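You operate a simulated robot arm through the tools that you are given. There is no shell and no other tool. Be economical: measure what you need, move in short steps, check, and stop when the job is done.

You run a simulated two-armed robot. Do the job below in one go: nothing can be reset, and whatever is moved stays where it is left.

Task
Dry the cap from the HOLD box for 4 minutes, then tape-test it.
Fine: the heat knob stands at 60 C already and the tape is fresh; one press; the print stays whole; the cap stays in the nest of the tape test holder, the tape arm ends parked.

Only the result counts: the job must be done as asked and must still hold three seconds after the hand-in. Knocking over, shifting, dropping, spilling or breaking anything else fails it. A push-on lid holds only when it is set on centred and level and pressed home; a screw cap is set on level and turned clockwise until tight.

Robot
Two 7-joint arms with two-finger parallel grippers on one trunk, on a base that drives. Base frame: it is fixed to the floor where the robot stands at the start and does not move with it; the origin is under the middle of the robot, x ahead of it, y to its left, z up. Lengths are in mm, angles in rad, forces in N, time in s.
The left shoulder is at the start at [60, 143, 926], the right one opposite. Places, roughly: carrier with a yellow band [750, 1000, 750]; carrier with an orange band [500, 1000, 750]; deck of the drier [600, 1500, 900]; heat knob [600, 2000, 900]; hood of the drier [800, 1500, 1100]; nest of the tape test holder [500, -200, 800]; press knob [700, -400, 900]; start button of the drier [500, 2000, 900]; tape arm [700, -300, 900]; time display [800, 1800, 1000]; timer knob [600, 1800, 900]; tray [500, 2250, 1250]; trim knob [800, 2000, 900]. Payload 1.57 kg a hand.
The tool frame of a hand sits at the grasp point between the pads (the TCP): z along the fingers, y along the line on which they close. The tips reach 30 mm beyond it. Largest opening 110 mm; finger width 24, thickness 12; the body of the gripper, 48 by 112 mm, starts 78 mm behind the TCP.
Orientation is told as [roll, pitch, yaw] about the base's x, y, z axes, in that order, counted from this pose: with the fingers straight down and closing along the base's y, the tool's x points along the base's -x, its y along +y and its z along -z.

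Tools
- The arms move only by the tool jog_arm. It takes "left_increments", "right_increments" or both (then of equal length, played together; a hand with none holds still); each is a list of rows, each a list of 6 numbers: the shift along the base's x, y, z in cm, then the turn, a rotation vector about the base's x, y, z in rad. In form: [[x, y, z, rx, ry, rz], ...]. A call has 1 to 8 rows; each row shifts and turns the commanded pose from where the row before left it. "left_gripper" and "right_gripper" are, for a hand that has rows, the gripper command, from -1 (shut) to 1 (fully open), values between in proportion, set as the call begins (left out, the last holds). A row lasts 0.2 s, in which the tool goes at most 50 mm and 0.15 rad; a call with a longer step from one row to the next is refused whole, and so is a gripper value outside its range. A pose out of reach is approached as far as the arm can. The call stops where the force on the tool passes 90 N (or 10 N more than at its start, if that is more) or the arm is blocked; 0.2 s more then pass. The fingers move at their own pace (about 45 mm/s each) and stop on an object; they squeeze with about 26 N. The grip force told is the motor's: it shows also when the fingers shut on nothing. Time passes only in rows, and 0.2 s behind the last, so rows that do not move let the fingers close. It gives the time, the measured TCP pose, the force on the tool (base axes), the opening and the grip force at its end, in the units of the frame above (readings bear some noise), with the torque about the TCP (base axes, N m) and any sound that the robot's microphone picked up.
- Cameras (640 x 400 px; columns grow to the right, rows downward): "scene" is now at [37.1, -32.5, 1547.1]; the picture's right is [-0.46, -0.89, 0.00], its down [-0.70, 0.36, -0.62] and it looks along [0.55, -0.28, -0.79] (base axes); focal length 294 px, centre (320, 200). "left" rides on the left gripper at [70, -16, -141] in its tool frame; the picture's right is [0.23, 0.97, 0.00], its down [-0.86, 0.20, -0.48] and it looks along [-0.47, 0.11, 0.88] (tool axes); focal length 222 px, centre (320, 200). "right" rides on the right gripper at [70, 16, -141] in its tool frame; the picture's right is [-0.23, 0.97, 0.00], its down [-0.86, -0.20, -0.48] and it looks along [-0.47, -0.11, 0.88] (tool axes); focal length 222 px, centre (320, 200). There is no depth. A picture from a camera that has moved, and an enlarged one, comes with that camera's place and axes in the base frame and with its lens. The place of the scene camera against the robot may be out by one fixed shift of up to 25 mm in any direction.
- snapshot(camera): a new picture of that camera. It takes no simulated time.
- raise_lower(by): slides the trunk up (or, below 0, down) by that many mm; the arms and the scene camera ride with it, the base frame stays. It gives what a move gives, with no picture.
- steer(legs): drives the robot by 1 to 6 legs, each [ahead, left, turn to the left] in mm, mm and rad, along the robot's own axes; the way and the turn of a leg run together, so that a leg with both is an arc; at most 1500 mm and 3.142 rad a leg. The arms and the cameras ride along, it lands a little off, and it stops where it bumps. It gives what a move gives.
- pan_tilt(pan, tilt): turns the head with the scene camera to pan (to the left, within 1.501 rad either way) and tilt (down, from -0.506 to 1.204), counted from straight ahead of the robot. It gives what a move gives.
- inspect(camera, box): a new picture of the part [left, top, right, bottom] of that camera's present view, enlarged. It takes no simulated time.
- job_done(): hands the job in; it is judged then, once.

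Work in short steps. Places have to be worked out from the pictures, the camera data and where the tool is seen: move nearer, look again, correct. Check each grasp and each placing, and mend what went wrong. You have 120 turns and 92 pictures in all, those below and enlarged ones among them. Open the grippers and draw the arms clear of the work before you hand the job in, unless the task says otherwise; then end with one line.

The tools are called after "Emit:" as name(argument=value, ...) on one line, values as JSON. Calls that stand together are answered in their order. jog_arm: Moves the arms, as the interface text tells. Its arguments: {"type":"object","properties":{"left_increments":{"type":"array","items":{"type":"array","items":{"type":"number"}}},"left_gripper":{"type":"number"},"right_increments":{"type":"array","items":{"type":"array","items":{"type":"number"}}},"right_gripper":{"type":"number"}},"required":[]} The other tools are called the same way: raise_lower (by) slides the trunk up or down; steer (legs) drives the base; pan_tilt (pan, tilt) turns the head that bears the scene camera; snapshot (camera) takes a picture; inspect (camera, box) takes an enlarged picture of a part of a camera's view; job_done () hands the job in.

At the start:

```text
clock: 0.0
left_tcp_pos: [461.3, 22.4, 998.9]
left_tool_rot: [0.0, -0.001, -0.001]
left_force: [-0.1, -0.4, 0.1]
left_wrist_torque: [-0.03, -0.01, 0.02]
left_opening: 110.2
left_grasp_force: 0.0
right_tcp_pos: [412.1, -336.7, 1000.4]
right_tool_rot: [0.001, 0.0, 0.0]
right_force: [-0.2, 0.3, 0.0]
right_wrist_torque: [0.02, -0.04, 0.03]
right_opening: 110.2
right_grasp_force: 0.1
trunk travel left (down, up): [-525.0, 65.0]
robot x, y, heading: [2.5, 2.7, -0.0]
head pan, tilt: [-0.476, 0.906]
```

scene: 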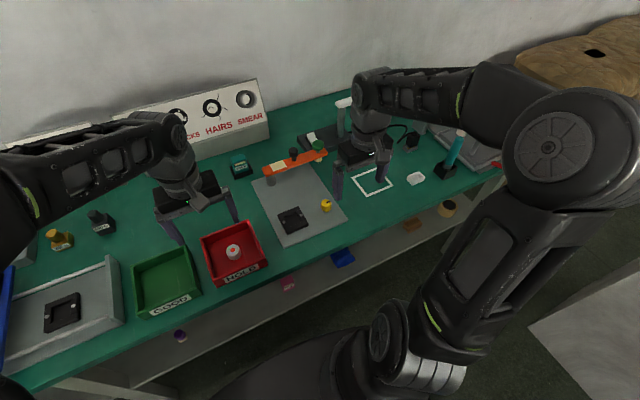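
right: 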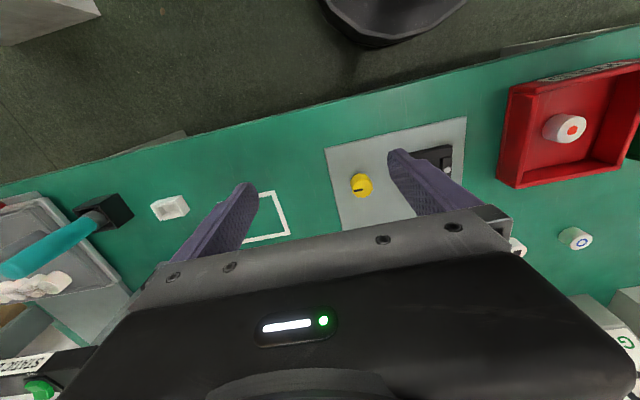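
left: 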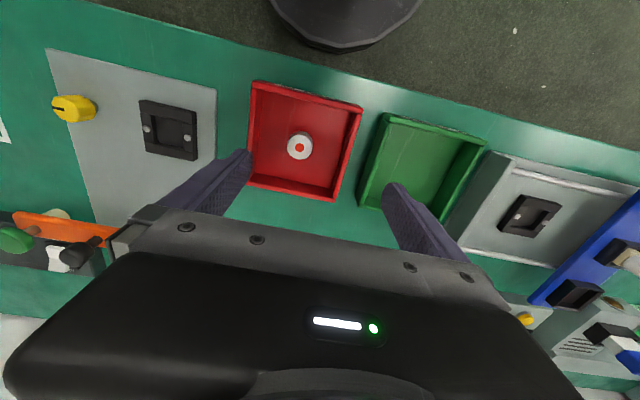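

The cap lies in the red HOLD box at about [493, -3]. I'll first look around with the head: right side (tape tester), then the drier to the left.

Emit:
inspect(camera="scene", box=[200, 80, 440, 280])

Emit:
pan_tilt(pan=1.2, tilt=0.5)

Emit:
snapshot(camera="scene")

```text
2.00 times, centred on (320, 180) of scene
camera zoom: at [37.1, -32.5, 1547.1], right [-0.46, -0.89, 0.0], down [-0.7, 0.36, -0.62], along [0.55, -0.28, -0.79], focal length 589 px, centre (320, 240)
```

zoom: 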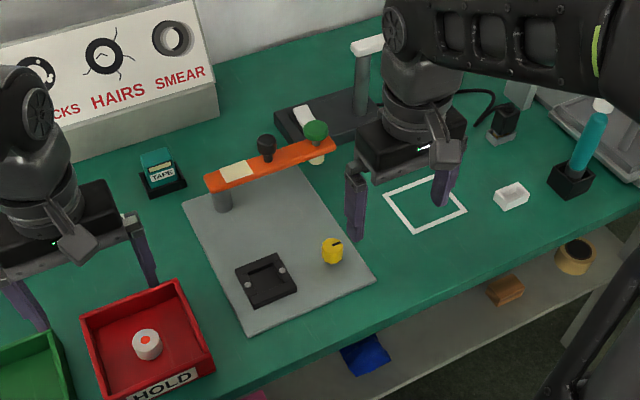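

```text
clock: 1.7
left_tcp_pos: [460.3, 23.3, 1001.2]
left_tool_rot: [0.001, -0.001, -0.001]
left_force: [0.4, 0.5, -0.1]
left_wrist_torque: [-0.02, 0.0, 0.01]
left_opening: 110.1
left_grasp_force: 0.1
right_tcp_pos: [413.1, -336.9, 1000.4]
right_tool_rot: [0.001, 0.0, 0.0]
right_force: [-0.5, 0.0, -0.9]
right_wrist_torque: [-0.01, 0.01, 0.03]
right_opening: 109.9
right_grasp_force: 0.1
trunk travel left (down, up): [-525.0, 65.0]
robot x, y, heading: [-0.1, 2.8, -0.003]
head pan, tilt: [1.201, 0.499]
```

```text
87 pictures are left
camera scene: at [3.3, 86.7, 1581.5], right [0.93, -0.36, 0.0], down [-0.17, -0.45, -0.88], along [0.32, 0.82, -0.48], focal length 294 px, centre (320, 200)
```

scene: 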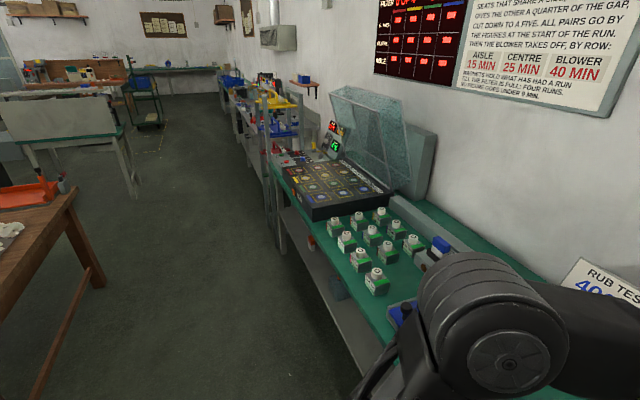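

The drier stands further along the bench with wall notices. I'll read those notices and look at the drier enlarged.

Emit:
inspect(camera="scene", box=[370, 0, 640, 120])

Emit:
inspect(camera="scene", box=[250, 80, 450, 230])

Emit:
pan_tilt(pan=0.9, tilt=0.1)

Emit:
snapshot(camera="scene")

```text
2.37 times, centred on (505, 60) of scene
camera zoom: at [3.3, 86.7, 1581.5], right [0.93, -0.36, 0.0], down [-0.17, -0.45, -0.88], along [0.32, 0.82, -0.48], focal length 698 px, centre (-118, 532)
```

zoom: 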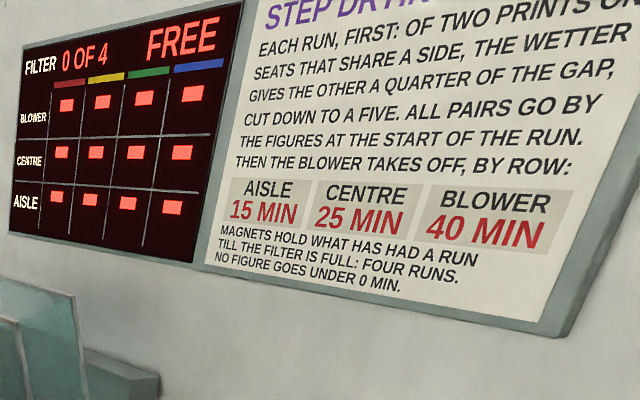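

```text
2.67 times, centred on (350, 155) of scene
camera zoom: at [3.3, 86.7, 1581.5], right [0.93, -0.36, 0.0], down [-0.17, -0.45, -0.88], along [0.32, 0.82, -0.48], focal length 785 px, centre (240, 320)
```

zoom: 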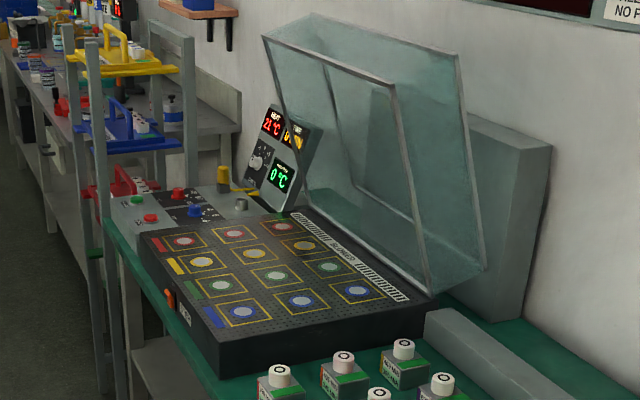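

```text
clock: 2.6
left_tcp_pos: [461.0, 22.5, 999.7]
left_tool_rot: [0.001, 0.0, -0.001]
left_force: [-0.2, -0.4, -0.4]
left_wrist_torque: [0.01, -0.01, 0.03]
left_opening: 109.9
left_grasp_force: 0.1
right_tcp_pos: [412.0, -338.1, 999.5]
right_tool_rot: [0.0, 0.0, 0.001]
right_force: [0.4, -0.2, 0.6]
right_wrist_torque: [-0.01, 0.01, 0.0]
right_opening: 110.1
right_grasp_force: 0.1
trunk travel left (down, up): [-525.0, 65.0]
robot x, y, heading: [2.4, -2.7, 0.001]
head pan, tilt: [0.901, 0.099]
```

```text
84 pictures are left
camera scene: at [27.5, 74.1, 1618.5], right [0.78, -0.62, 0.0], down [-0.06, -0.08, -0.99], along [0.62, 0.78, -0.1], focal length 294 px, centre (320, 200)
```

scene: 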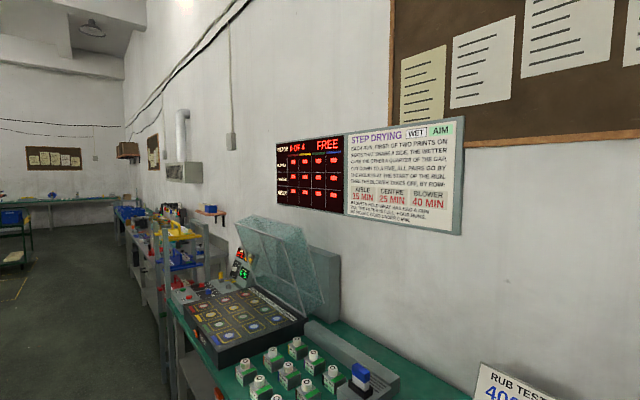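

The HOLD cap is nearby, so I look closely at it and at the neighbouring black-nest block with the left camera before moving.

Emit:
inspect(camera="left", box=[220, 70, 380, 210])

Emit:
inspect(camera="left", box=[0, 40, 240, 280])

Emit:
pan_tilt(pan=0.75, tilt=0.7)

Emit:
snapshot(camera="scene")

```text
2.86 times, centred on (300, 140) of left
camera zoom: at [390.9, 7.2, 1140.9], right [-0.23, 0.97, 0.0], down [0.86, 0.2, 0.48], along [0.47, 0.11, -0.88], focal length 635 px, centre (377, 371)
```

zoom: 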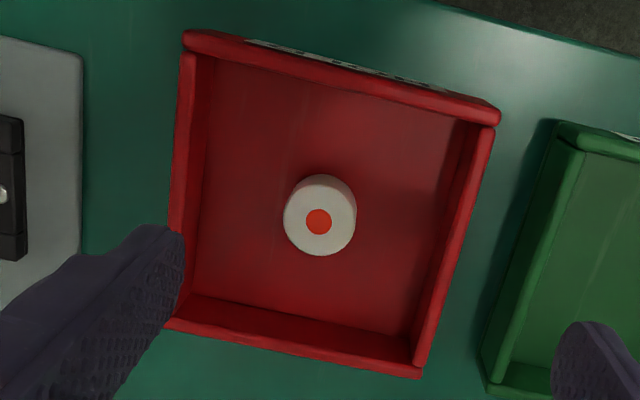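

```text
1.67 times, centred on (120, 160) of left
camera zoom: at [390.9, 7.2, 1140.9], right [-0.23, 0.97, 0.0], down [0.86, 0.2, 0.48], along [0.47, 0.11, -0.88], focal length 370 px, centre (653, 267)
```

zoom: 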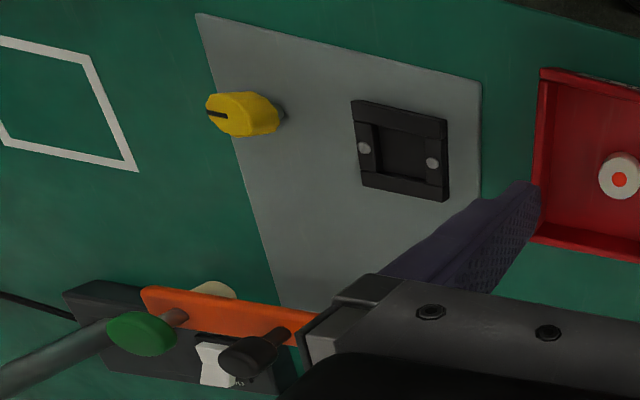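

```text
clock: 3.6
left_tcp_pos: [460.3, 23.7, 1000.0]
left_tool_rot: [0.0, 0.0, -0.002]
left_force: [-0.1, 0.2, 0.4]
left_wrist_torque: [0.02, 0.0, 0.0]
left_opening: 110.1
left_grasp_force: 0.0
right_tcp_pos: [412.2, -335.5, 1000.3]
right_tool_rot: [0.001, 0.0, 0.0]
right_force: [1.4, 0.3, 0.0]
right_wrist_torque: [0.0, -0.01, -0.01]
right_opening: 109.9
right_grasp_force: 0.0
trunk travel left (down, up): [-525.0, 65.0]
robot x, y, heading: [-1.5, -0.7, -0.003]
head pan, tilt: [0.75, 0.7]
```

```text
81 pictures are left
camera scene: at [32.5, 59.9, 1563.8], right [0.68, -0.73, 0.0], down [-0.47, -0.44, -0.77], along [0.56, 0.52, -0.64], focal length 294 px, centre (320, 200)
```

scene: 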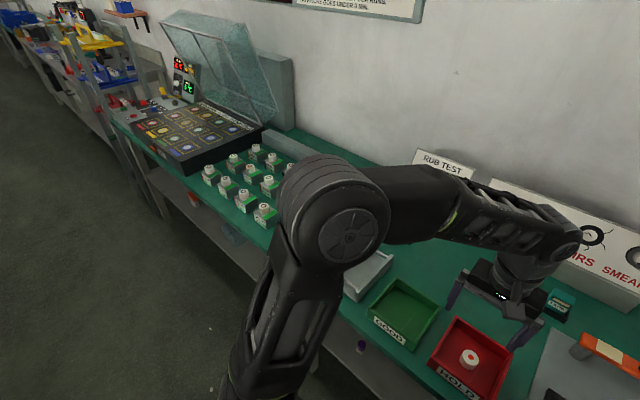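

Cap is ~40 mm wide at about [490, -2]. I move the left hand above it, half open, and check from nearer.

Emit:
jog_arm(left_increments=[[2.9, -2.5, -4, 0, 0, 0], [0, 0, -4, 0, 0, 0], [0, 0, -2, 0, 0, 0], [0, 0, 0, 0, 0, 0]], left_gripper=0.45)

Emit:
snapshot(camera="left")

```text
refused: row 1 steps farther than a row can; nothing moved
```

```text
80 pictures are left
camera left: at [390.9, 7.2, 1140.9], right [-0.23, 0.97, 0.0], down [0.86, 0.2, 0.48], along [0.47, 0.11, -0.88], focal length 222 px, centre (320, 200)
```

left: 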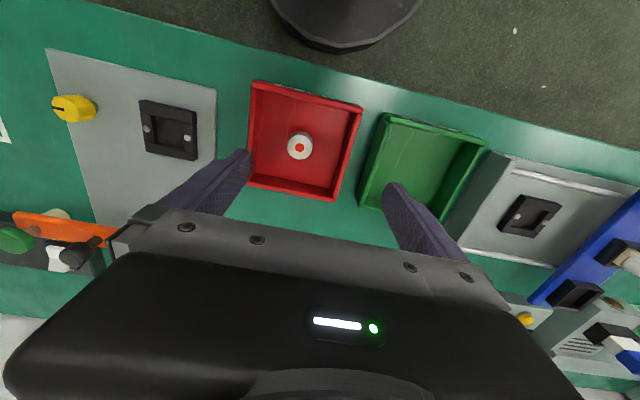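

The first row was over 50 mm; I repeat it with shorter rows.

Emit:
jog_arm(left_increments=[[2.9, -2.5, 0, 0, 0, 0], [0, 0, -4, 0, 0, 0], [0, 0, -4, 0, 0, 0], [0, 0, -2, 0, 0, 0], [0, 0, 0, 0, 0, 0]], left_gripper=0.45)

Emit:
snapshot(camera="left")

```text
clock: 4.8
left_tcp_pos: [488.9, -3.4, 897.3]
left_tool_rot: [0.002, 0.0, 0.0]
left_force: [-1.0, 0.4, -0.4]
left_wrist_torque: [0.03, 0.05, 0.0]
left_opening: 79.8
left_grasp_force: 0.2
right_tcp_pos: [412.6, -337.3, 999.0]
right_tool_rot: [-0.001, 0.002, -0.001]
right_force: [-0.3, -0.7, 0.1]
right_wrist_torque: [-0.01, 0.03, 0.03]
right_opening: 109.9
right_grasp_force: 0.1
trunk travel left (down, up): [-525.0, 65.0]
robot x, y, heading: [0.8, 0.0, -0.003]
head pan, tilt: [0.75, 0.7]
```

```text
79 pictures are left
camera left: at [418.6, -20.0, 1039.2], right [-0.23, 0.97, 0.0], down [0.85, 0.2, 0.48], along [0.47, 0.11, -0.88], focal length 222 px, centre (320, 200)
```

left: 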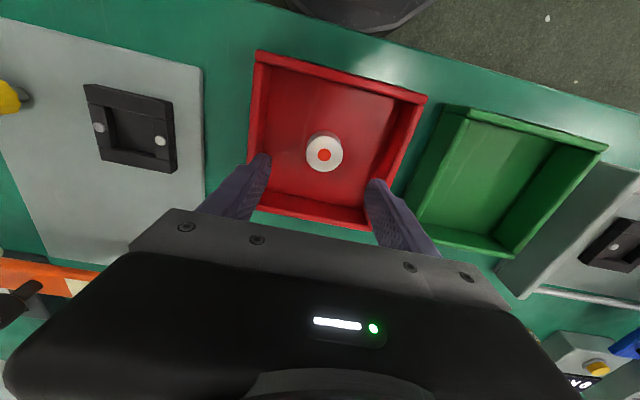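

Cap judged at [491, 2]. I correct and descend to TCP z≈800.

Emit:
jog_arm(left_increments=[[0.2, 0.5, -3, 0, 0, 0], [0, 0, -3, 0, 0, 0], [0, 0, -2.2, 0, 0, 0], [0, 0, -1.2, 0, 0, 0], [0, 0, 0, 0, 0, 0]])

Emit:
snapshot(camera="left")

```text
clock: 5.6
left_tcp_pos: [491.3, -3.6, 837.0]
left_tool_rot: [-0.003, -0.007, 0.001]
left_force: [-28.0, 3.5, 57.2]
left_wrist_torque: [2.74, 1.55, 0.79]
left_opening: 83.0
left_grasp_force: 1.9
right_tcp_pos: [409.7, -335.6, 1000.6]
right_tool_rot: [0.003, -0.003, 0.001]
right_force: [0.7, -0.1, 0.0]
right_wrist_torque: [0.01, 0.04, 0.02]
right_opening: 109.8
right_grasp_force: 0.1
trunk travel left (down, up): [-525.0, 65.0]
robot x, y, heading: [3.0, 1.8, 0.001]
head pan, tilt: [0.75, 0.7]
stopped in row 3 (left hand): the force on the tool passed its limit (the readings are from after the stop); the commanded pose is now the measured one
```

```text
78 pictures are left
camera left: at [419.6, -18.7, 978.8], right [-0.23, 0.97, 0.0], down [0.85, 0.2, 0.48], along [0.47, 0.11, -0.88], focal length 222 px, centre (320, 200)
```

left: 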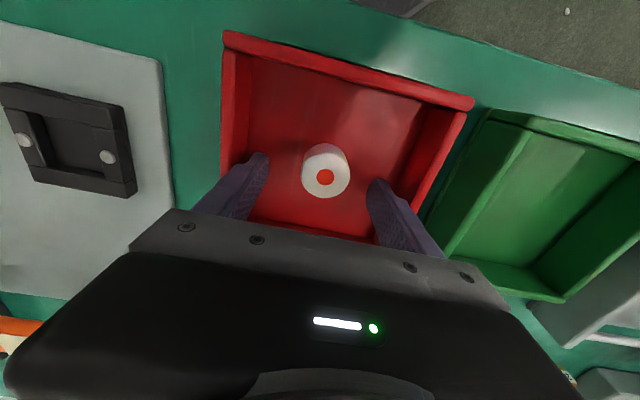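

Something stopped the hand at z 837 (tips 807), pushing at the +y finger. I look with the scene camera to see what is touching.

Emit:
pan_tilt(pan=0.0, tilt=1.0)

Emit:
snapshot(camera="scene")

Emit:
snapshot(camera="right")

```text
clock: 6.7
left_tcp_pos: [491.2, -2.7, 838.6]
left_tool_rot: [-0.001, -0.013, -0.001]
left_force: [-28.4, -1.1, 75.6]
left_wrist_torque: [3.19, 1.71, 1.22]
left_opening: 80.1
left_grasp_force: 0.5
right_tcp_pos: [405.7, -336.3, 1002.4]
right_tool_rot: [-0.001, -0.008, 0.0]
right_force: [-0.9, 0.8, 0.6]
right_wrist_torque: [0.01, 0.05, 0.0]
right_opening: 109.8
right_grasp_force: 0.0
trunk travel left (down, up): [-525.0, 65.0]
robot x, y, heading: [-2.0, 2.1, -0.0]
head pan, tilt: [0.0, 1.0]
```

```text
77 pictures are left
camera scene: at [31.0, 1.5, 1540.9], right [0.0, -1.0, 0.0], down [-0.84, 0.0, -0.55], along [0.55, 0.0, -0.84], focal length 294 px, centre (320, 200)
```

scene: 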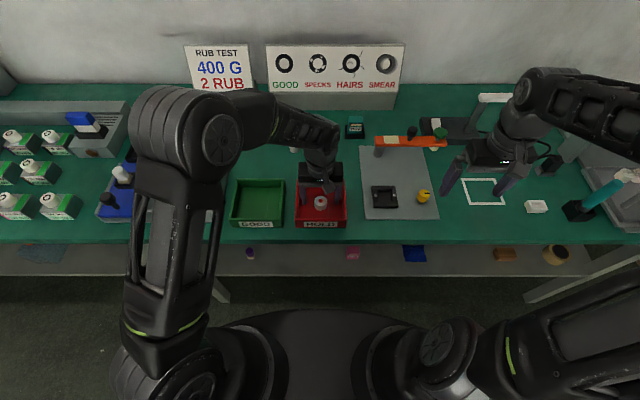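

```text
76 pictures are left
camera right: at [335.6, -321.0, 1144.5], right [0.23, 0.97, 0.0], down [0.85, -0.2, 0.48], along [0.47, -0.11, -0.88], focal length 222 px, centre (320, 200)
```

right: 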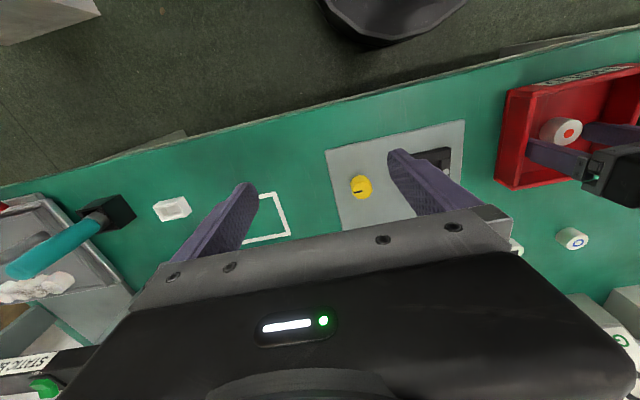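

I zoom in on the box from the right camera and scene to see which part is in contact.

Emit:
inspect(camera="right", box=[480, 50, 640, 210])

Emit:
inspect(camera="scene", box=[260, 120, 380, 240])

```text
2.50 times, centred on (560, 130) of right
camera zoom: at [335.6, -321.0, 1144.5], right [0.23, 0.97, 0.0], down [0.85, -0.2, 0.48], along [0.47, -0.11, -0.88], focal length 555 px, centre (-280, 375)
```

zoom: 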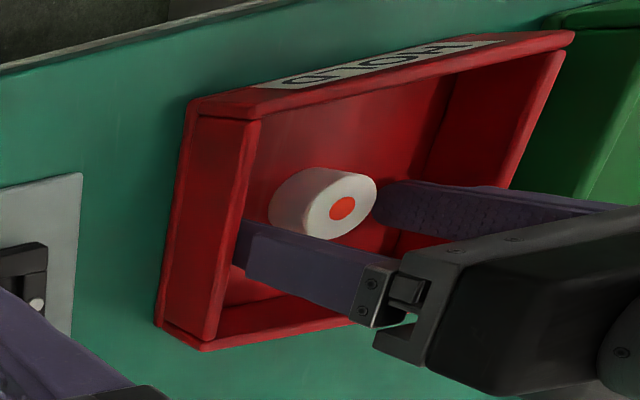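

```text
3.33 times, centred on (320, 180) of scene
camera zoom: at [31.0, 1.5, 1540.9], right [0.0, -1.0, 0.0], down [-0.84, 0.0, -0.55], along [0.55, 0.0, -0.84], focal length 981 px, centre (320, 267)
```

zoom: 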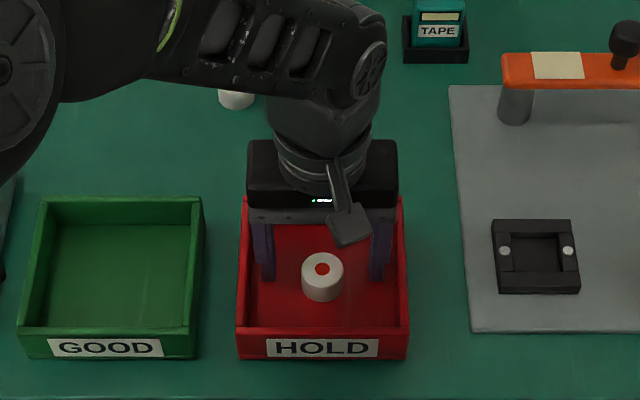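

Triangulating left and right camera rays puts the cap top at about [481, -1, 829] and the box wall top at z≈833, so the tips just met the box floor. I lift, shift −10 mm in x, and verify.

Emit:
jog_arm(left_increments=[[0, 0, 1.5, 0, 0, 0], [-0.9, 0.2, 0, 0, 0, 0], [0, 0, 0, 0, 0, 0]])

Emit:
inspect(camera="left", box=[220, 80, 420, 260])

Emit:
inspect(camera="right", box=[480, 50, 640, 210])

```text
clock: 7.5
left_tcp_pos: [485.7, 3.2, 846.7]
left_tool_rot: [-0.004, -0.011, -0.002]
left_force: [-0.1, 0.3, -0.2]
left_wrist_torque: [0.02, 0.03, 0.0]
left_opening: 79.7
left_grasp_force: 0.1
right_tcp_pos: [413.5, -335.5, 999.0]
right_tool_rot: [0.0, 0.0, 0.002]
right_force: [-0.3, -1.5, 0.2]
right_wrist_torque: [0.01, 0.02, 0.0]
right_opening: 110.2
right_grasp_force: 0.0
trunk travel left (down, up): [-525.0, 65.0]
robot x, y, heading: [-1.7, -0.2, 0.003]
head pan, tilt: [0.0, 1.0]
```

```text
2.22 times, centred on (320, 170) of left
camera zoom: at [414.6, -13.2, 986.8], right [-0.23, 0.97, -0.01], down [0.85, 0.2, 0.49], along [0.48, 0.11, -0.87], focal length 494 px, centre (320, 267)
```

zoom: 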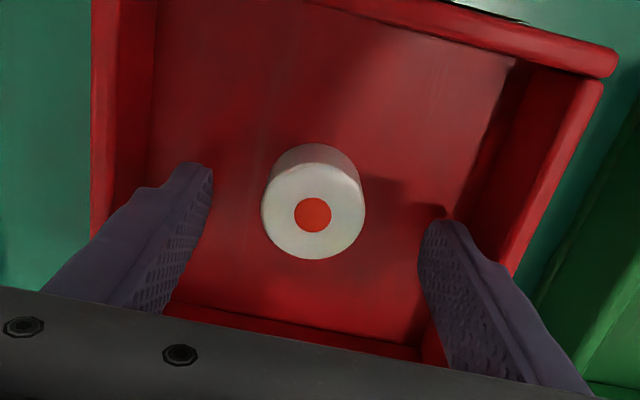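

```text
2.50 times, centred on (560, 130) of right
camera zoom: at [342.7, -320.4, 1142.0], right [0.23, 0.97, 0.0], down [0.86, -0.2, 0.48], along [0.47, -0.11, -0.88], focal length 555 px, centre (-280, 375)
```

zoom: 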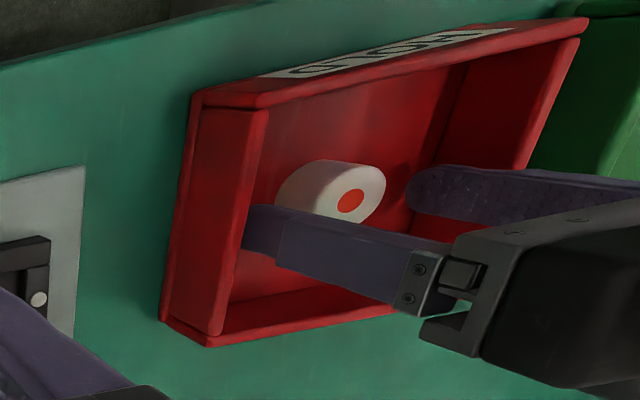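

Now fingers straddle the cap evenly and are aligned in x. I go down 7 mm and close.

Emit:
jog_arm(left_increments=[[-0.1, -0.1, -0.7, 0, 0, 0], [0, 0, 0, 0, 0, 0]])

Emit:
jog_arm(left_increments=[[0, 0, 0, 0, 0, 0], [0, 0, 0, 0, 0, 0], [0, 0, 0, 0, 0, 0], [0, 0, 0, 0, 0, 0], [0, 0, 0, 0, 0, 0]], left_gripper=-1)

Emit:
inspect(camera="left", box=[220, 80, 420, 260])

```text
clock: 8.1
left_tcp_pos: [485.2, 0.9, 839.0]
left_tool_rot: [-0.005, -0.012, -0.001]
left_force: [0.6, -0.3, -1.0]
left_wrist_torque: [-0.01, 0.0, -0.02]
left_opening: 79.8
left_grasp_force: 0.0
right_tcp_pos: [412.6, -336.3, 999.1]
right_tool_rot: [0.001, 0.001, 0.001]
right_force: [0.4, 0.1, 0.3]
right_wrist_torque: [-0.02, -0.01, 0.0]
right_opening: 110.1
right_grasp_force: 0.1
trunk travel left (down, up): [-525.0, 65.0]
robot x, y, heading: [2.5, 1.4, 0.001]
head pan, tilt: [0.0, 1.0]
```

```text
clock: 9.3
left_tcp_pos: [484.6, 0.1, 839.1]
left_tool_rot: [-0.005, -0.01, 0.002]
left_force: [0.5, 1.4, 1.0]
left_wrist_torque: [0.05, 0.01, 0.01]
left_opening: 32.4
left_grasp_force: 26.0
right_tcp_pos: [412.8, -335.6, 1000.4]
right_tool_rot: [0.0, 0.0, 0.001]
right_force: [0.3, -0.6, 0.2]
right_wrist_torque: [0.02, -0.02, 0.02]
right_opening: 110.1
right_grasp_force: 0.0
trunk travel left (down, up): [-525.0, 65.0]
robot x, y, heading: [-0.9, -2.5, 0.006]
head pan, tilt: [0.0, 1.0]
```

```text
2.22 times, centred on (320, 170) of left
camera zoom: at [413.4, -14.7, 979.7], right [-0.23, 0.97, -0.01], down [0.85, 0.2, 0.49], along [0.48, 0.1, -0.87], focal length 494 px, centre (320, 267)
```

zoom: 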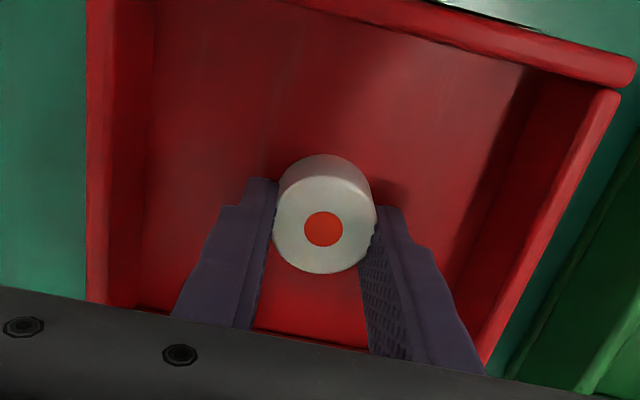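

Cap held (opening 32 mm, force 26 N). I lift it clear of the box.

Emit:
jog_arm(left_increments=[[0, 0, 3, 0, 0, 0], [0, 0, 4.5, 0, 0, 0], [0, 0, 4.5, 0, 0, 0], [0, 0, 4.5, 0, 0, 0], [-2, 0, 4, 0, 0, 0], [-2, 0, 3, 0, 0, 0]])

Emit:
steer(legs=[[-60, 0, 0], [0, 900, 0]])

Emit:
pan_tilt(pan=0.7, tilt=0.7)

Emit:
snapshot(camera="scene")

```text
clock: 10.7
left_tcp_pos: [447.0, 2.2, 1075.3]
left_tool_rot: [-0.003, -0.011, 0.0]
left_force: [0.5, -0.5, 0.2]
left_wrist_torque: [0.01, 0.0, -0.01]
left_opening: 31.9
left_grasp_force: 25.6
right_tcp_pos: [411.5, -335.9, 1000.5]
right_tool_rot: [-0.001, -0.001, 0.001]
right_force: [-0.1, -0.2, -0.6]
right_wrist_torque: [0.03, 0.03, 0.02]
right_opening: 110.3
right_grasp_force: 0.0
trunk travel left (down, up): [-525.0, 65.0]
robot x, y, heading: [-2.0, -0.1, 0.001]
head pan, tilt: [0.0, 1.0]
```

```text
clock: 16.0
left_tcp_pos: [398.9, 892.9, 1075.7]
left_tool_rot: [-0.004, -0.011, -0.028]
left_force: [-0.7, -0.7, -0.2]
left_wrist_torque: [-0.01, -0.02, -0.01]
left_opening: 32.0
left_grasp_force: 26.0
right_tcp_pos: [355.9, 553.4, 1000.6]
right_tool_rot: [0.0, 0.001, -0.026]
right_force: [0.2, -0.3, 0.3]
right_wrist_torque: [-0.04, 0.0, -0.01]
right_opening: 109.9
right_grasp_force: 0.1
trunk travel left (down, up): [-525.0, 65.0]
robot x, y, heading: [-47.8, 900.0, -0.026]
head pan, tilt: [0.0, 1.0]
```

```text
clock: 17.1
left_tcp_pos: [399.6, 892.7, 1075.5]
left_tool_rot: [-0.004, -0.011, -0.027]
left_force: [-0.5, 0.8, 0.5]
left_wrist_torque: [-0.02, -0.01, -0.02]
left_opening: 32.0
left_grasp_force: 26.0
right_tcp_pos: [356.9, 554.4, 1000.4]
right_tool_rot: [-0.001, 0.0, -0.029]
right_force: [-0.8, 0.0, -0.9]
right_wrist_torque: [-0.01, -0.02, 0.01]
right_opening: 109.9
right_grasp_force: 0.0
trunk travel left (down, up): [-525.0, 65.0]
robot x, y, heading: [-47.1, 901.1, -0.029]
head pan, tilt: [0.7, 0.7]
```

```text
70 pictures are left
camera scene: at [-10.4, 957.8, 1563.7], right [0.62, -0.78, 0.0], down [-0.5, -0.4, -0.76], along [0.6, 0.48, -0.64], focal length 294 px, centre (320, 200)
```

scene: 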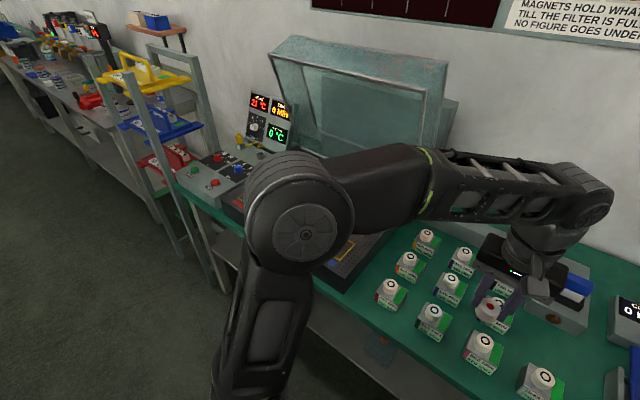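

I zoom on the control panel of the drier and its surroundings.

Emit:
inspect(camera="scene", box=[160, 70, 320, 220])

Emit:
inspect(camera="left", box=[0, 0, 640, 400])

```text
2.67 times, centred on (240, 145) of scene
camera zoom: at [-10.4, 957.8, 1563.7], right [0.62, -0.78, 0.0], down [-0.5, -0.4, -0.76], along [0.6, 0.48, -0.64], focal length 785 px, centre (533, 347)
```

zoom: 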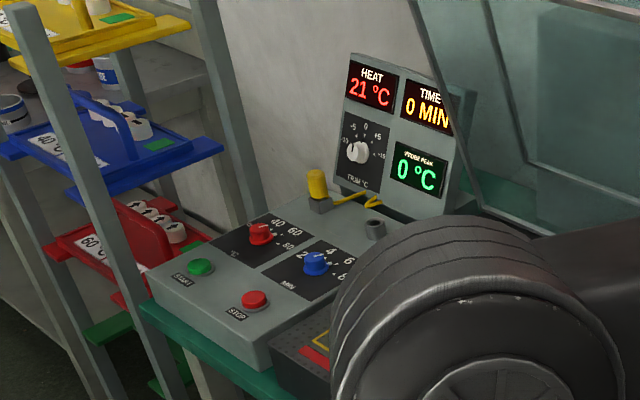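

```text
1.00 times, centred on (320, 200) of left
camera zoom: at [327.9, 878.4, 1215.6], right [-0.2, 0.98, -0.01], down [0.86, 0.18, 0.49], along [0.48, 0.09, -0.87], focal length 222 px, centre (320, 200)
```

zoom: 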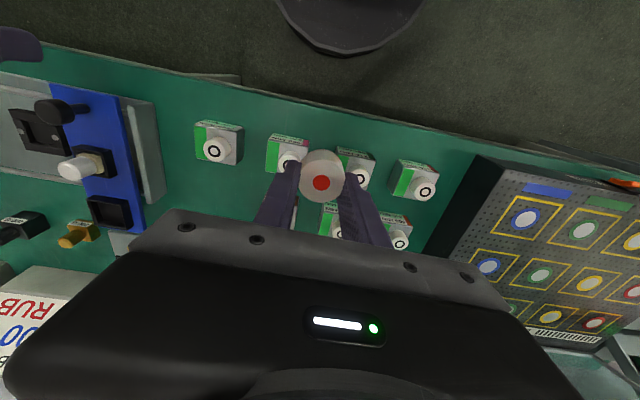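

Panel: red heat knob, blue MIN timer, green START, red STOP. I drive 500 mm further left so that the deck is before the hand, correcting heading.

Emit:
steer(legs=[[0, 500, 0.028]])

Emit:
snapshot(camera="left")

Emit:
pan_tilt(pan=0.4, tilt=0.6)

Emit:
snapshot(camera="scene")

```text
clock: 19.9
left_tcp_pos: [406.0, 1394.9, 1074.6]
left_tool_rot: [-0.005, -0.01, 0.006]
left_force: [-0.2, -0.3, -0.3]
left_wrist_torque: [-0.03, 0.02, -0.01]
left_opening: 32.2
left_grasp_force: 26.1
right_tcp_pos: [372.6, 1056.1, 1000.3]
right_tool_rot: [0.0, 0.0, 0.008]
right_force: [-0.9, 1.0, 0.0]
right_wrist_torque: [0.01, -0.01, -0.01]
right_opening: 110.2
right_grasp_force: 0.1
trunk travel left (down, up): [-525.0, 65.0]
robot x, y, heading: [-41.2, 1391.0, 0.006]
head pan, tilt: [0.7, 0.7]
```

```text
67 pictures are left
camera left: at [333.5, 1378.8, 1215.6], right [-0.23, 0.97, -0.01], down [0.85, 0.21, 0.49], along [0.47, 0.11, -0.87], focal length 222 px, centre (320, 200)
```

left: 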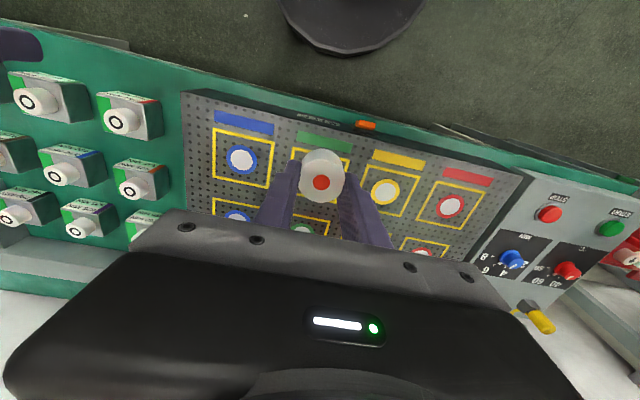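

```text
clock: 20.8
left_tcp_pos: [404.4, 1394.2, 1074.3]
left_tool_rot: [-0.004, -0.012, 0.006]
left_force: [-0.6, -1.1, 1.0]
left_wrist_torque: [0.01, -0.01, 0.03]
left_opening: 32.1
left_grasp_force: 26.3
right_tcp_pos: [372.1, 1056.1, 999.9]
right_tool_rot: [0.0, 0.001, 0.008]
right_force: [0.7, 0.8, 0.3]
right_wrist_torque: [0.05, 0.01, 0.0]
right_opening: 109.9
right_grasp_force: 0.2
trunk travel left (down, up): [-525.0, 65.0]
robot x, y, heading: [-47.5, 1392.2, 0.005]
head pan, tilt: [0.4, 0.6]
```

```text
66 pictures are left
camera scene: at [9.3, 1426.1, 1572.4], right [0.4, -0.92, 0.0], down [-0.52, -0.22, -0.82], along [0.76, 0.33, -0.57], focal length 294 px, centre (320, 200)
```

scene: 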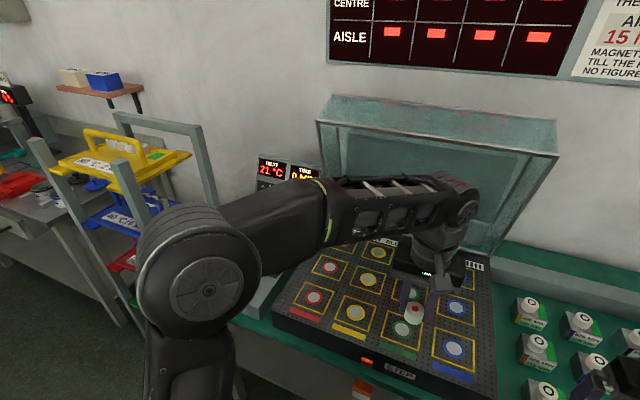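

I enlarge the deck front and hood.

Emit:
inspect(camera="scene", box=[260, 220, 500, 400])

Emit:
inspect(camera="left", box=[180, 80, 420, 240])

Emit:
inspect(camera="left", box=[480, 170, 640, 340])

```text
2.22 times, centred on (380, 310) of scene
camera zoom: at [9.3, 1426.1, 1572.4], right [0.4, -0.92, 0.0], down [-0.52, -0.22, -0.82], along [0.76, 0.33, -0.57], focal length 654 px, centre (187, -44)
```

zoom: 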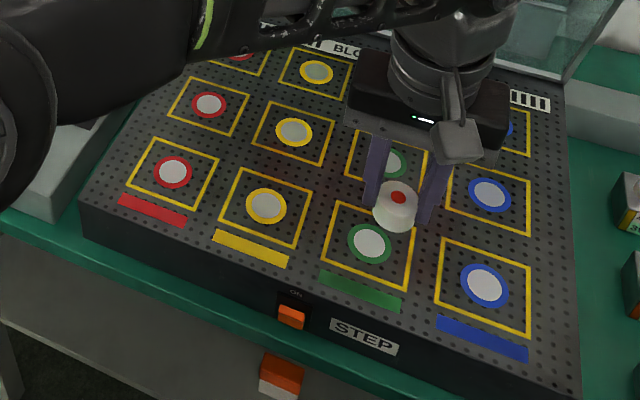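

```text
2.50 times, centred on (300, 160) of left
camera zoom: at [333.6, 1378.2, 1215.6], right [-0.23, 0.97, -0.01], down [0.85, 0.21, 0.49], along [0.47, 0.11, -0.87], focal length 555 px, centre (370, 300)
```

zoom: 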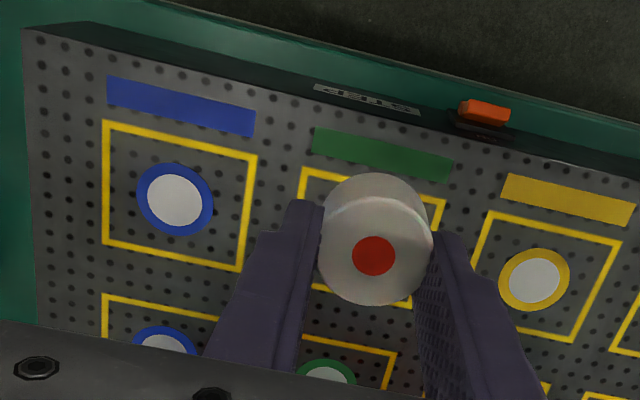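

```text
2.35 times, centred on (560, 255) of left
camera zoom: at [333.6, 1378.2, 1215.6], right [-0.23, 0.97, -0.01], down [0.85, 0.21, 0.49], along [0.47, 0.11, -0.87], focal length 523 px, centre (-245, 71)
```

zoom: 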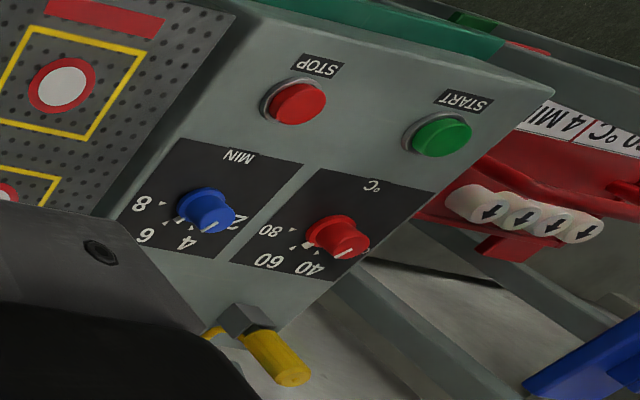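

A seat with a white disc will hold the cap; I choose the front green one, about [470, 1403]. I approach above it and re-measure via the neighbouring blue and yellow seats.

Emit:
jog_arm(left_increments=[[4, 0.8, 0, 0, 0, 0], [2.5, 0, -3, 0, 0, 0], [0, 0, -4, 0, 0, 0], [0, 0, 0, 0, 0, 0]])

Emit:
snapshot(camera="left")

Emit:
inspect(camera="scene", box=[300, 260, 460, 400])

```text
clock: 21.8
left_tcp_pos: [470.5, 1402.8, 1006.9]
left_tool_rot: [-0.005, -0.011, 0.005]
left_force: [0.0, 0.8, 0.3]
left_wrist_torque: [-0.01, 0.05, 0.03]
left_opening: 32.1
left_grasp_force: 25.8
right_tcp_pos: [372.3, 1055.6, 1000.1]
right_tool_rot: [0.003, 0.0, 0.006]
right_force: [0.5, -0.4, -0.5]
right_wrist_torque: [0.0, 0.01, 0.0]
right_opening: 110.0
right_grasp_force: 0.0
trunk travel left (down, up): [-525.0, 65.0]
robot x, y, heading: [-44.0, 1389.2, 0.005]
head pan, tilt: [0.4, 0.6]
```

```text
62 pictures are left
camera left: at [400.0, 1386.7, 1148.2], right [-0.23, 0.97, -0.01], down [0.85, 0.21, 0.49], along [0.48, 0.11, -0.87], focal length 222 px, centre (320, 200)
```

left: 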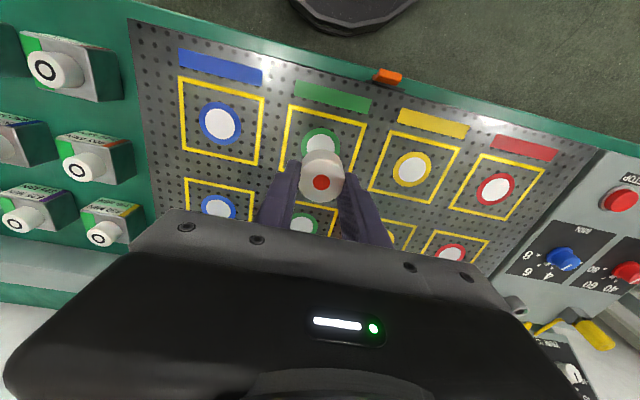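

```text
2.86 times, centred on (380, 330) of scene
camera zoom: at [9.2, 1425.9, 1572.4], right [0.4, -0.92, 0.0], down [-0.52, -0.22, -0.83], along [0.76, 0.33, -0.56], focal length 841 px, centre (149, -171)
```

zoom: 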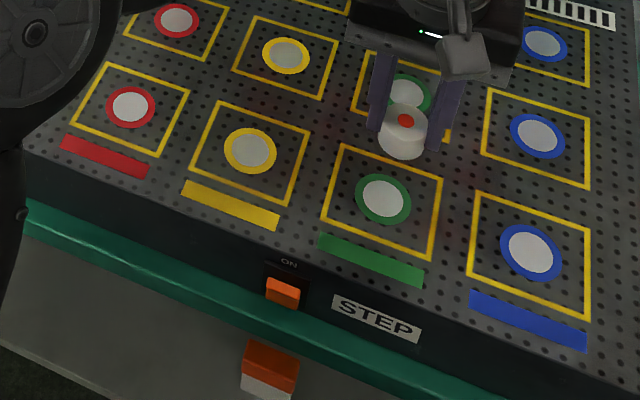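

Blue/yellow seats triangulate to deck z≈880, green centre ≈[476, 1404]; STEP rocker appears in the lower (off) position. I shift +10 mm in x, lower 80 mm and check.

Emit:
jog_arm(left_increments=[[1, 0.1, -2, 0, 0, 0], [0, 0, -3, 0, 0, 0], [0, 0, -2, 0, 0, 0], [0, 0, 0, 0, 0, 0]])

Emit:
inspect(camera="scene", box=[340, 260, 460, 360])

Emit:
snapshot(camera="left")

```text
clock: 22.8
left_tcp_pos: [477.6, 1403.6, 936.3]
left_tool_rot: [-0.006, -0.012, 0.003]
left_force: [-0.4, 0.4, -0.6]
left_wrist_torque: [-0.04, 0.04, 0.02]
left_opening: 32.3
left_grasp_force: 26.1
right_tcp_pos: [371.8, 1056.6, 999.4]
right_tool_rot: [-0.001, 0.0, 0.006]
right_force: [-0.6, 0.1, 0.5]
right_wrist_torque: [-0.01, -0.02, -0.04]
right_opening: 110.0
right_grasp_force: 0.1
trunk travel left (down, up): [-525.0, 65.0]
robot x, y, heading: [-39.1, 1387.0, 0.009]
head pan, tilt: [0.4, 0.6]
```

```text
4.00 times, centred on (400, 310) of scene
camera zoom: at [9.2, 1426.0, 1572.4], right [0.4, -0.92, 0.0], down [-0.52, -0.22, -0.83], along [0.76, 0.33, -0.56], focal length 1178 px, centre (0, -240)
```

zoom: 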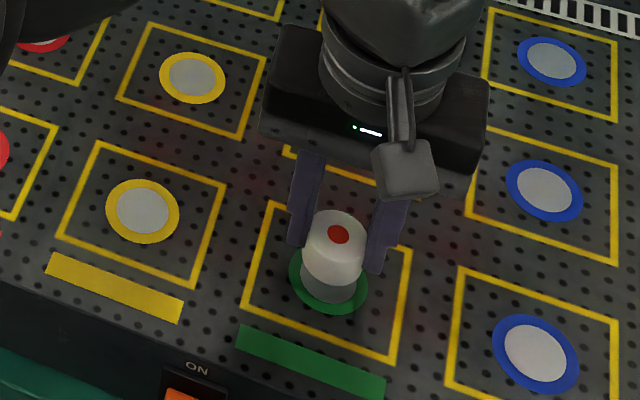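

```text
59 pictures are left
camera left: at [407.3, 1388.6, 1076.1], right [-0.23, 0.97, -0.01], down [0.85, 0.21, 0.49], along [0.48, 0.11, -0.87], focal length 222 px, centre (320, 200)
```

left: 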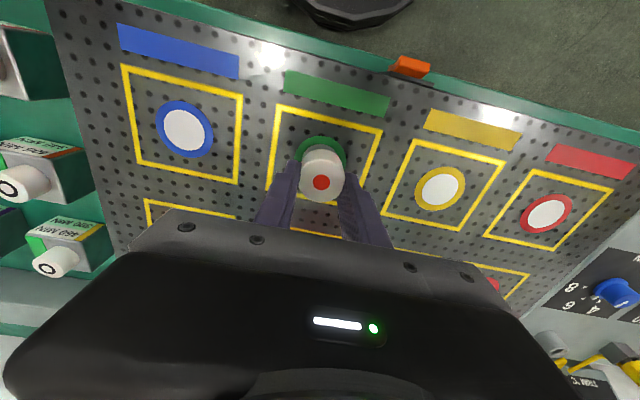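

Deck refined to z≈884, seat at [473.5, 1403]; the cap hangs right above. I lower to near contact, then in 2 mm steps.

Emit:
jog_arm(left_increments=[[0, 0, -1.3, 0, 0, 0], [0, 0, -0.2, 0, 0, 0], [0, 0, 0, 0, 0, 0]])

Emit:
jog_arm(left_increments=[[0, 0, -0.2, 0, 0, 0], [0, 0, 0, 0, 0, 0]])

Emit:
jog_arm(left_increments=[[0, 0, -0.2, 0, 0, 0], [0, 0, 0, 0, 0, 0]])

Emit:
inspect(camera="scene", box=[340, 260, 460, 360])

```text
clock: 23.6
left_tcp_pos: [478.6, 1402.5, 920.3]
left_tool_rot: [-0.003, -0.01, 0.005]
left_force: [-0.1, -0.1, 0.0]
left_wrist_torque: [0.0, 0.01, 0.02]
left_opening: 32.1
left_grasp_force: 26.3
right_tcp_pos: [372.1, 1056.3, 1000.2]
right_tool_rot: [0.001, 0.001, 0.007]
right_force: [1.3, 0.1, -0.3]
right_wrist_torque: [0.02, -0.02, 0.0]
right_opening: 110.0
right_grasp_force: 0.0
trunk travel left (down, up): [-525.0, 65.0]
robot x, y, heading: [-39.3, 1386.9, 0.004]
head pan, tilt: [0.4, 0.6]
```

```text
clock: 24.1
left_tcp_pos: [478.9, 1404.2, 918.6]
left_tool_rot: [-0.003, -0.012, 0.006]
left_force: [0.6, -0.6, 1.2]
left_wrist_torque: [0.0, 0.03, -0.04]
left_opening: 32.1
left_grasp_force: 26.1
right_tcp_pos: [372.3, 1056.0, 1000.3]
right_tool_rot: [0.0, 0.0, 0.007]
right_force: [-1.2, -0.5, -0.1]
right_wrist_torque: [-0.02, -0.01, -0.02]
right_opening: 110.0
right_grasp_force: 0.2
trunk travel left (down, up): [-525.0, 65.0]
robot x, y, heading: [-44.2, 1387.2, 0.008]
head pan, tilt: [0.4, 0.6]
```

```text
clock: 24.8
left_tcp_pos: [479.6, 1403.2, 917.8]
left_tool_rot: [-0.003, -0.011, 0.005]
left_force: [0.8, -0.8, 0.4]
left_wrist_torque: [0.02, 0.02, 0.06]
left_opening: 32.2
left_grasp_force: 25.9
right_tcp_pos: [373.5, 1054.6, 1000.1]
right_tool_rot: [0.0, 0.0, 0.007]
right_force: [0.5, -0.1, 0.3]
right_wrist_torque: [0.02, 0.01, 0.03]
right_opening: 109.9
right_grasp_force: 0.1
trunk travel left (down, up): [-525.0, 65.0]
robot x, y, heading: [-43.3, 1389.1, 0.007]
head pan, tilt: [0.4, 0.6]
```

```text
4.00 times, centred on (400, 310) of scene
camera zoom: at [9.4, 1425.9, 1572.4], right [0.4, -0.92, 0.0], down [-0.52, -0.22, -0.83], along [0.76, 0.33, -0.56], focal length 1178 px, centre (0, -240)
```

zoom: 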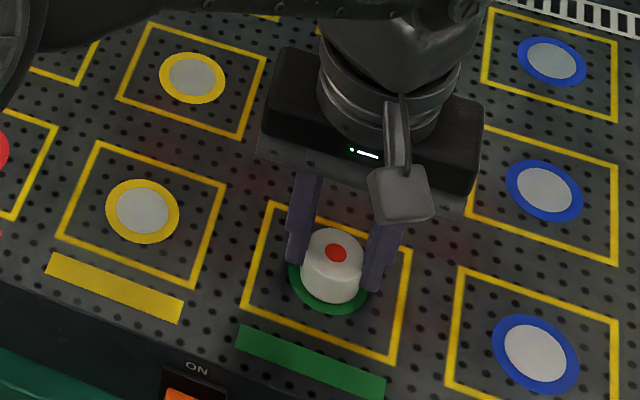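

Still no contact; cap looks nearly down on the disc. I continue in small steps.

Emit:
jog_arm(left_increments=[[0, 0, -0.2, 0, 0, 0], [0, 0, 0, 0, 0, 0]])

Emit:
jog_arm(left_increments=[[0, 0, -0.2, 0, 0, 0], [0, 0, 0, 0, 0, 0]])

Emit:
jog_arm(left_increments=[[0, 0, -0.15, 0, 0, 0], [0, 0, 0, 0, 0, 0]])

```text
clock: 25.4
left_tcp_pos: [479.5, 1403.3, 914.5]
left_tool_rot: [-0.004, -0.011, 0.006]
left_force: [0.0, -0.3, -0.7]
left_wrist_torque: [0.01, 0.0, -0.01]
left_opening: 31.9
left_grasp_force: 25.5
right_tcp_pos: [373.3, 1056.1, 1000.3]
right_tool_rot: [0.0, -0.001, 0.006]
right_force: [0.3, -0.5, 0.0]
right_wrist_torque: [0.01, -0.02, 0.0]
right_opening: 109.8
right_grasp_force: 0.0
trunk travel left (down, up): [-525.0, 65.0]
robot x, y, heading: [-44.0, 1389.9, 0.011]
head pan, tilt: [0.4, 0.6]
```

```text
clock: 25.9
left_tcp_pos: [478.9, 1403.1, 912.6]
left_tool_rot: [-0.003, -0.011, 0.005]
left_force: [1.1, 1.5, 6.5]
left_wrist_torque: [0.28, 0.01, -0.02]
left_opening: 32.0
left_grasp_force: 26.4
right_tcp_pos: [372.4, 1055.5, 1000.1]
right_tool_rot: [0.0, 0.001, 0.007]
right_force: [-0.4, 0.6, 0.0]
right_wrist_torque: [-0.02, -0.02, 0.02]
right_opening: 110.0
right_grasp_force: 0.0
trunk travel left (down, up): [-525.0, 65.0]
robot x, y, heading: [-41.0, 1388.1, 0.006]
head pan, tilt: [0.4, 0.6]
```

```text
clock: 26.6
left_tcp_pos: [480.5, 1401.2, 912.0]
left_tool_rot: [-0.005, -0.013, 0.005]
left_force: [-0.9, 1.7, 10.6]
left_wrist_torque: [0.29, 0.0, -0.01]
left_opening: 31.8
left_grasp_force: 26.6
right_tcp_pos: [371.7, 1055.7, 1000.1]
right_tool_rot: [0.0, 0.0, 0.007]
right_force: [-0.6, 0.3, -0.2]
right_wrist_torque: [-0.02, -0.07, -0.02]
right_opening: 110.2
right_grasp_force: 0.1
trunk travel left (down, up): [-525.0, 65.0]
robot x, y, heading: [-43.8, 1390.2, 0.007]
head pan, tilt: [0.4, 0.6]
```

Contact (10 N up). I open the fingers modestly and rise.

Emit:
jog_arm(left_increments=[[0, 0, 0.1, 0, 0, 0], [0, 0, 0, 0, 0, 0], [0, 0, 0, 0, 0, 0]], left_gripper=0.1)

Emit:
jog_arm(left_increments=[[0, 0, 3, 0, 0, 0], [0, 0, 4.5, 0, 0, 0], [0, 0, 4.5, 0, 0, 0], [-4, 0, 2, 0, 0, 0]])

Emit:
snapshot(camera="left")

Emit:
inspect(camera="scene", box=[340, 260, 460, 360])

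```text
clock: 27.4
left_tcp_pos: [479.4, 1403.1, 912.8]
left_tool_rot: [-0.005, -0.011, 0.005]
left_force: [-0.1, 1.0, -0.5]
left_wrist_torque: [0.01, 0.01, -0.03]
left_opening: 60.7
left_grasp_force: 0.2
right_tcp_pos: [371.2, 1055.5, 999.7]
right_tool_rot: [0.0, -0.001, 0.007]
right_force: [-0.1, 0.5, -0.2]
right_wrist_torque: [0.0, 0.01, -0.01]
right_opening: 109.9
right_grasp_force: 0.0
trunk travel left (down, up): [-525.0, 65.0]
robot x, y, heading: [-41.3, 1389.3, 0.005]
head pan, tilt: [0.4, 0.6]
```

```text
clock: 28.4
left_tcp_pos: [439.9, 1403.3, 1053.4]
left_tool_rot: [-0.005, -0.015, 0.006]
left_force: [0.6, 0.2, -0.9]
left_wrist_torque: [-0.01, -0.01, 0.0]
left_opening: 60.7
left_grasp_force: 0.1
right_tcp_pos: [370.7, 1055.3, 1000.5]
right_tool_rot: [-0.001, -0.002, 0.007]
right_force: [0.0, 0.7, 0.3]
right_wrist_torque: [0.01, -0.02, 0.01]
right_opening: 110.0
right_grasp_force: 0.1
trunk travel left (down, up): [-525.0, 65.0]
robot x, y, heading: [-42.7, 1389.8, 0.008]
head pan, tilt: [0.4, 0.6]
```

```text
57 pictures are left
camera left: at [367.7, 1388.4, 1194.4], right [-0.23, 0.97, -0.01], down [0.85, 0.21, 0.49], along [0.48, 0.11, -0.87], focal length 222 px, centre (320, 200)
```

left: 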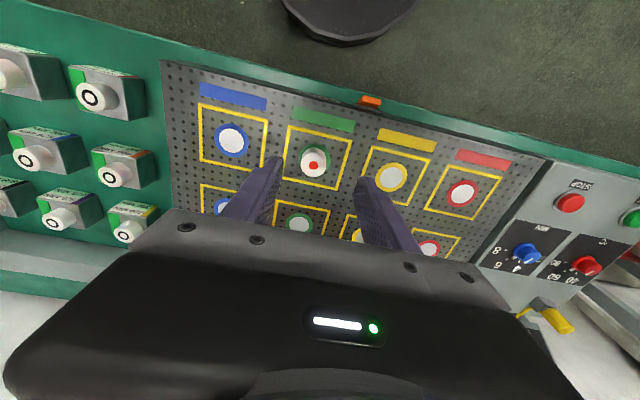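

```text
4.00 times, centred on (400, 310) of scene
camera zoom: at [7.6, 1426.3, 1572.4], right [0.4, -0.92, 0.0], down [-0.52, -0.22, -0.83], along [0.76, 0.33, -0.56], focal length 1178 px, centre (0, -240)
```

zoom: 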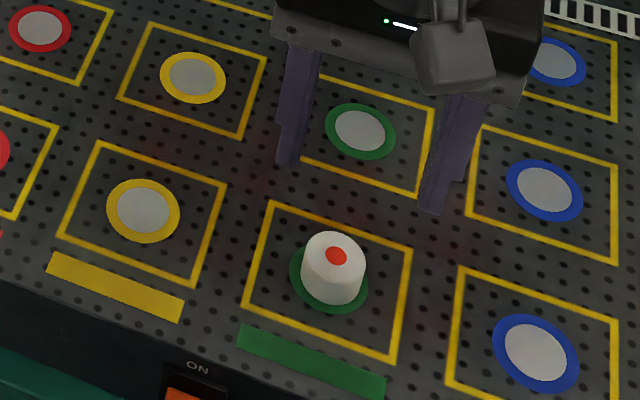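

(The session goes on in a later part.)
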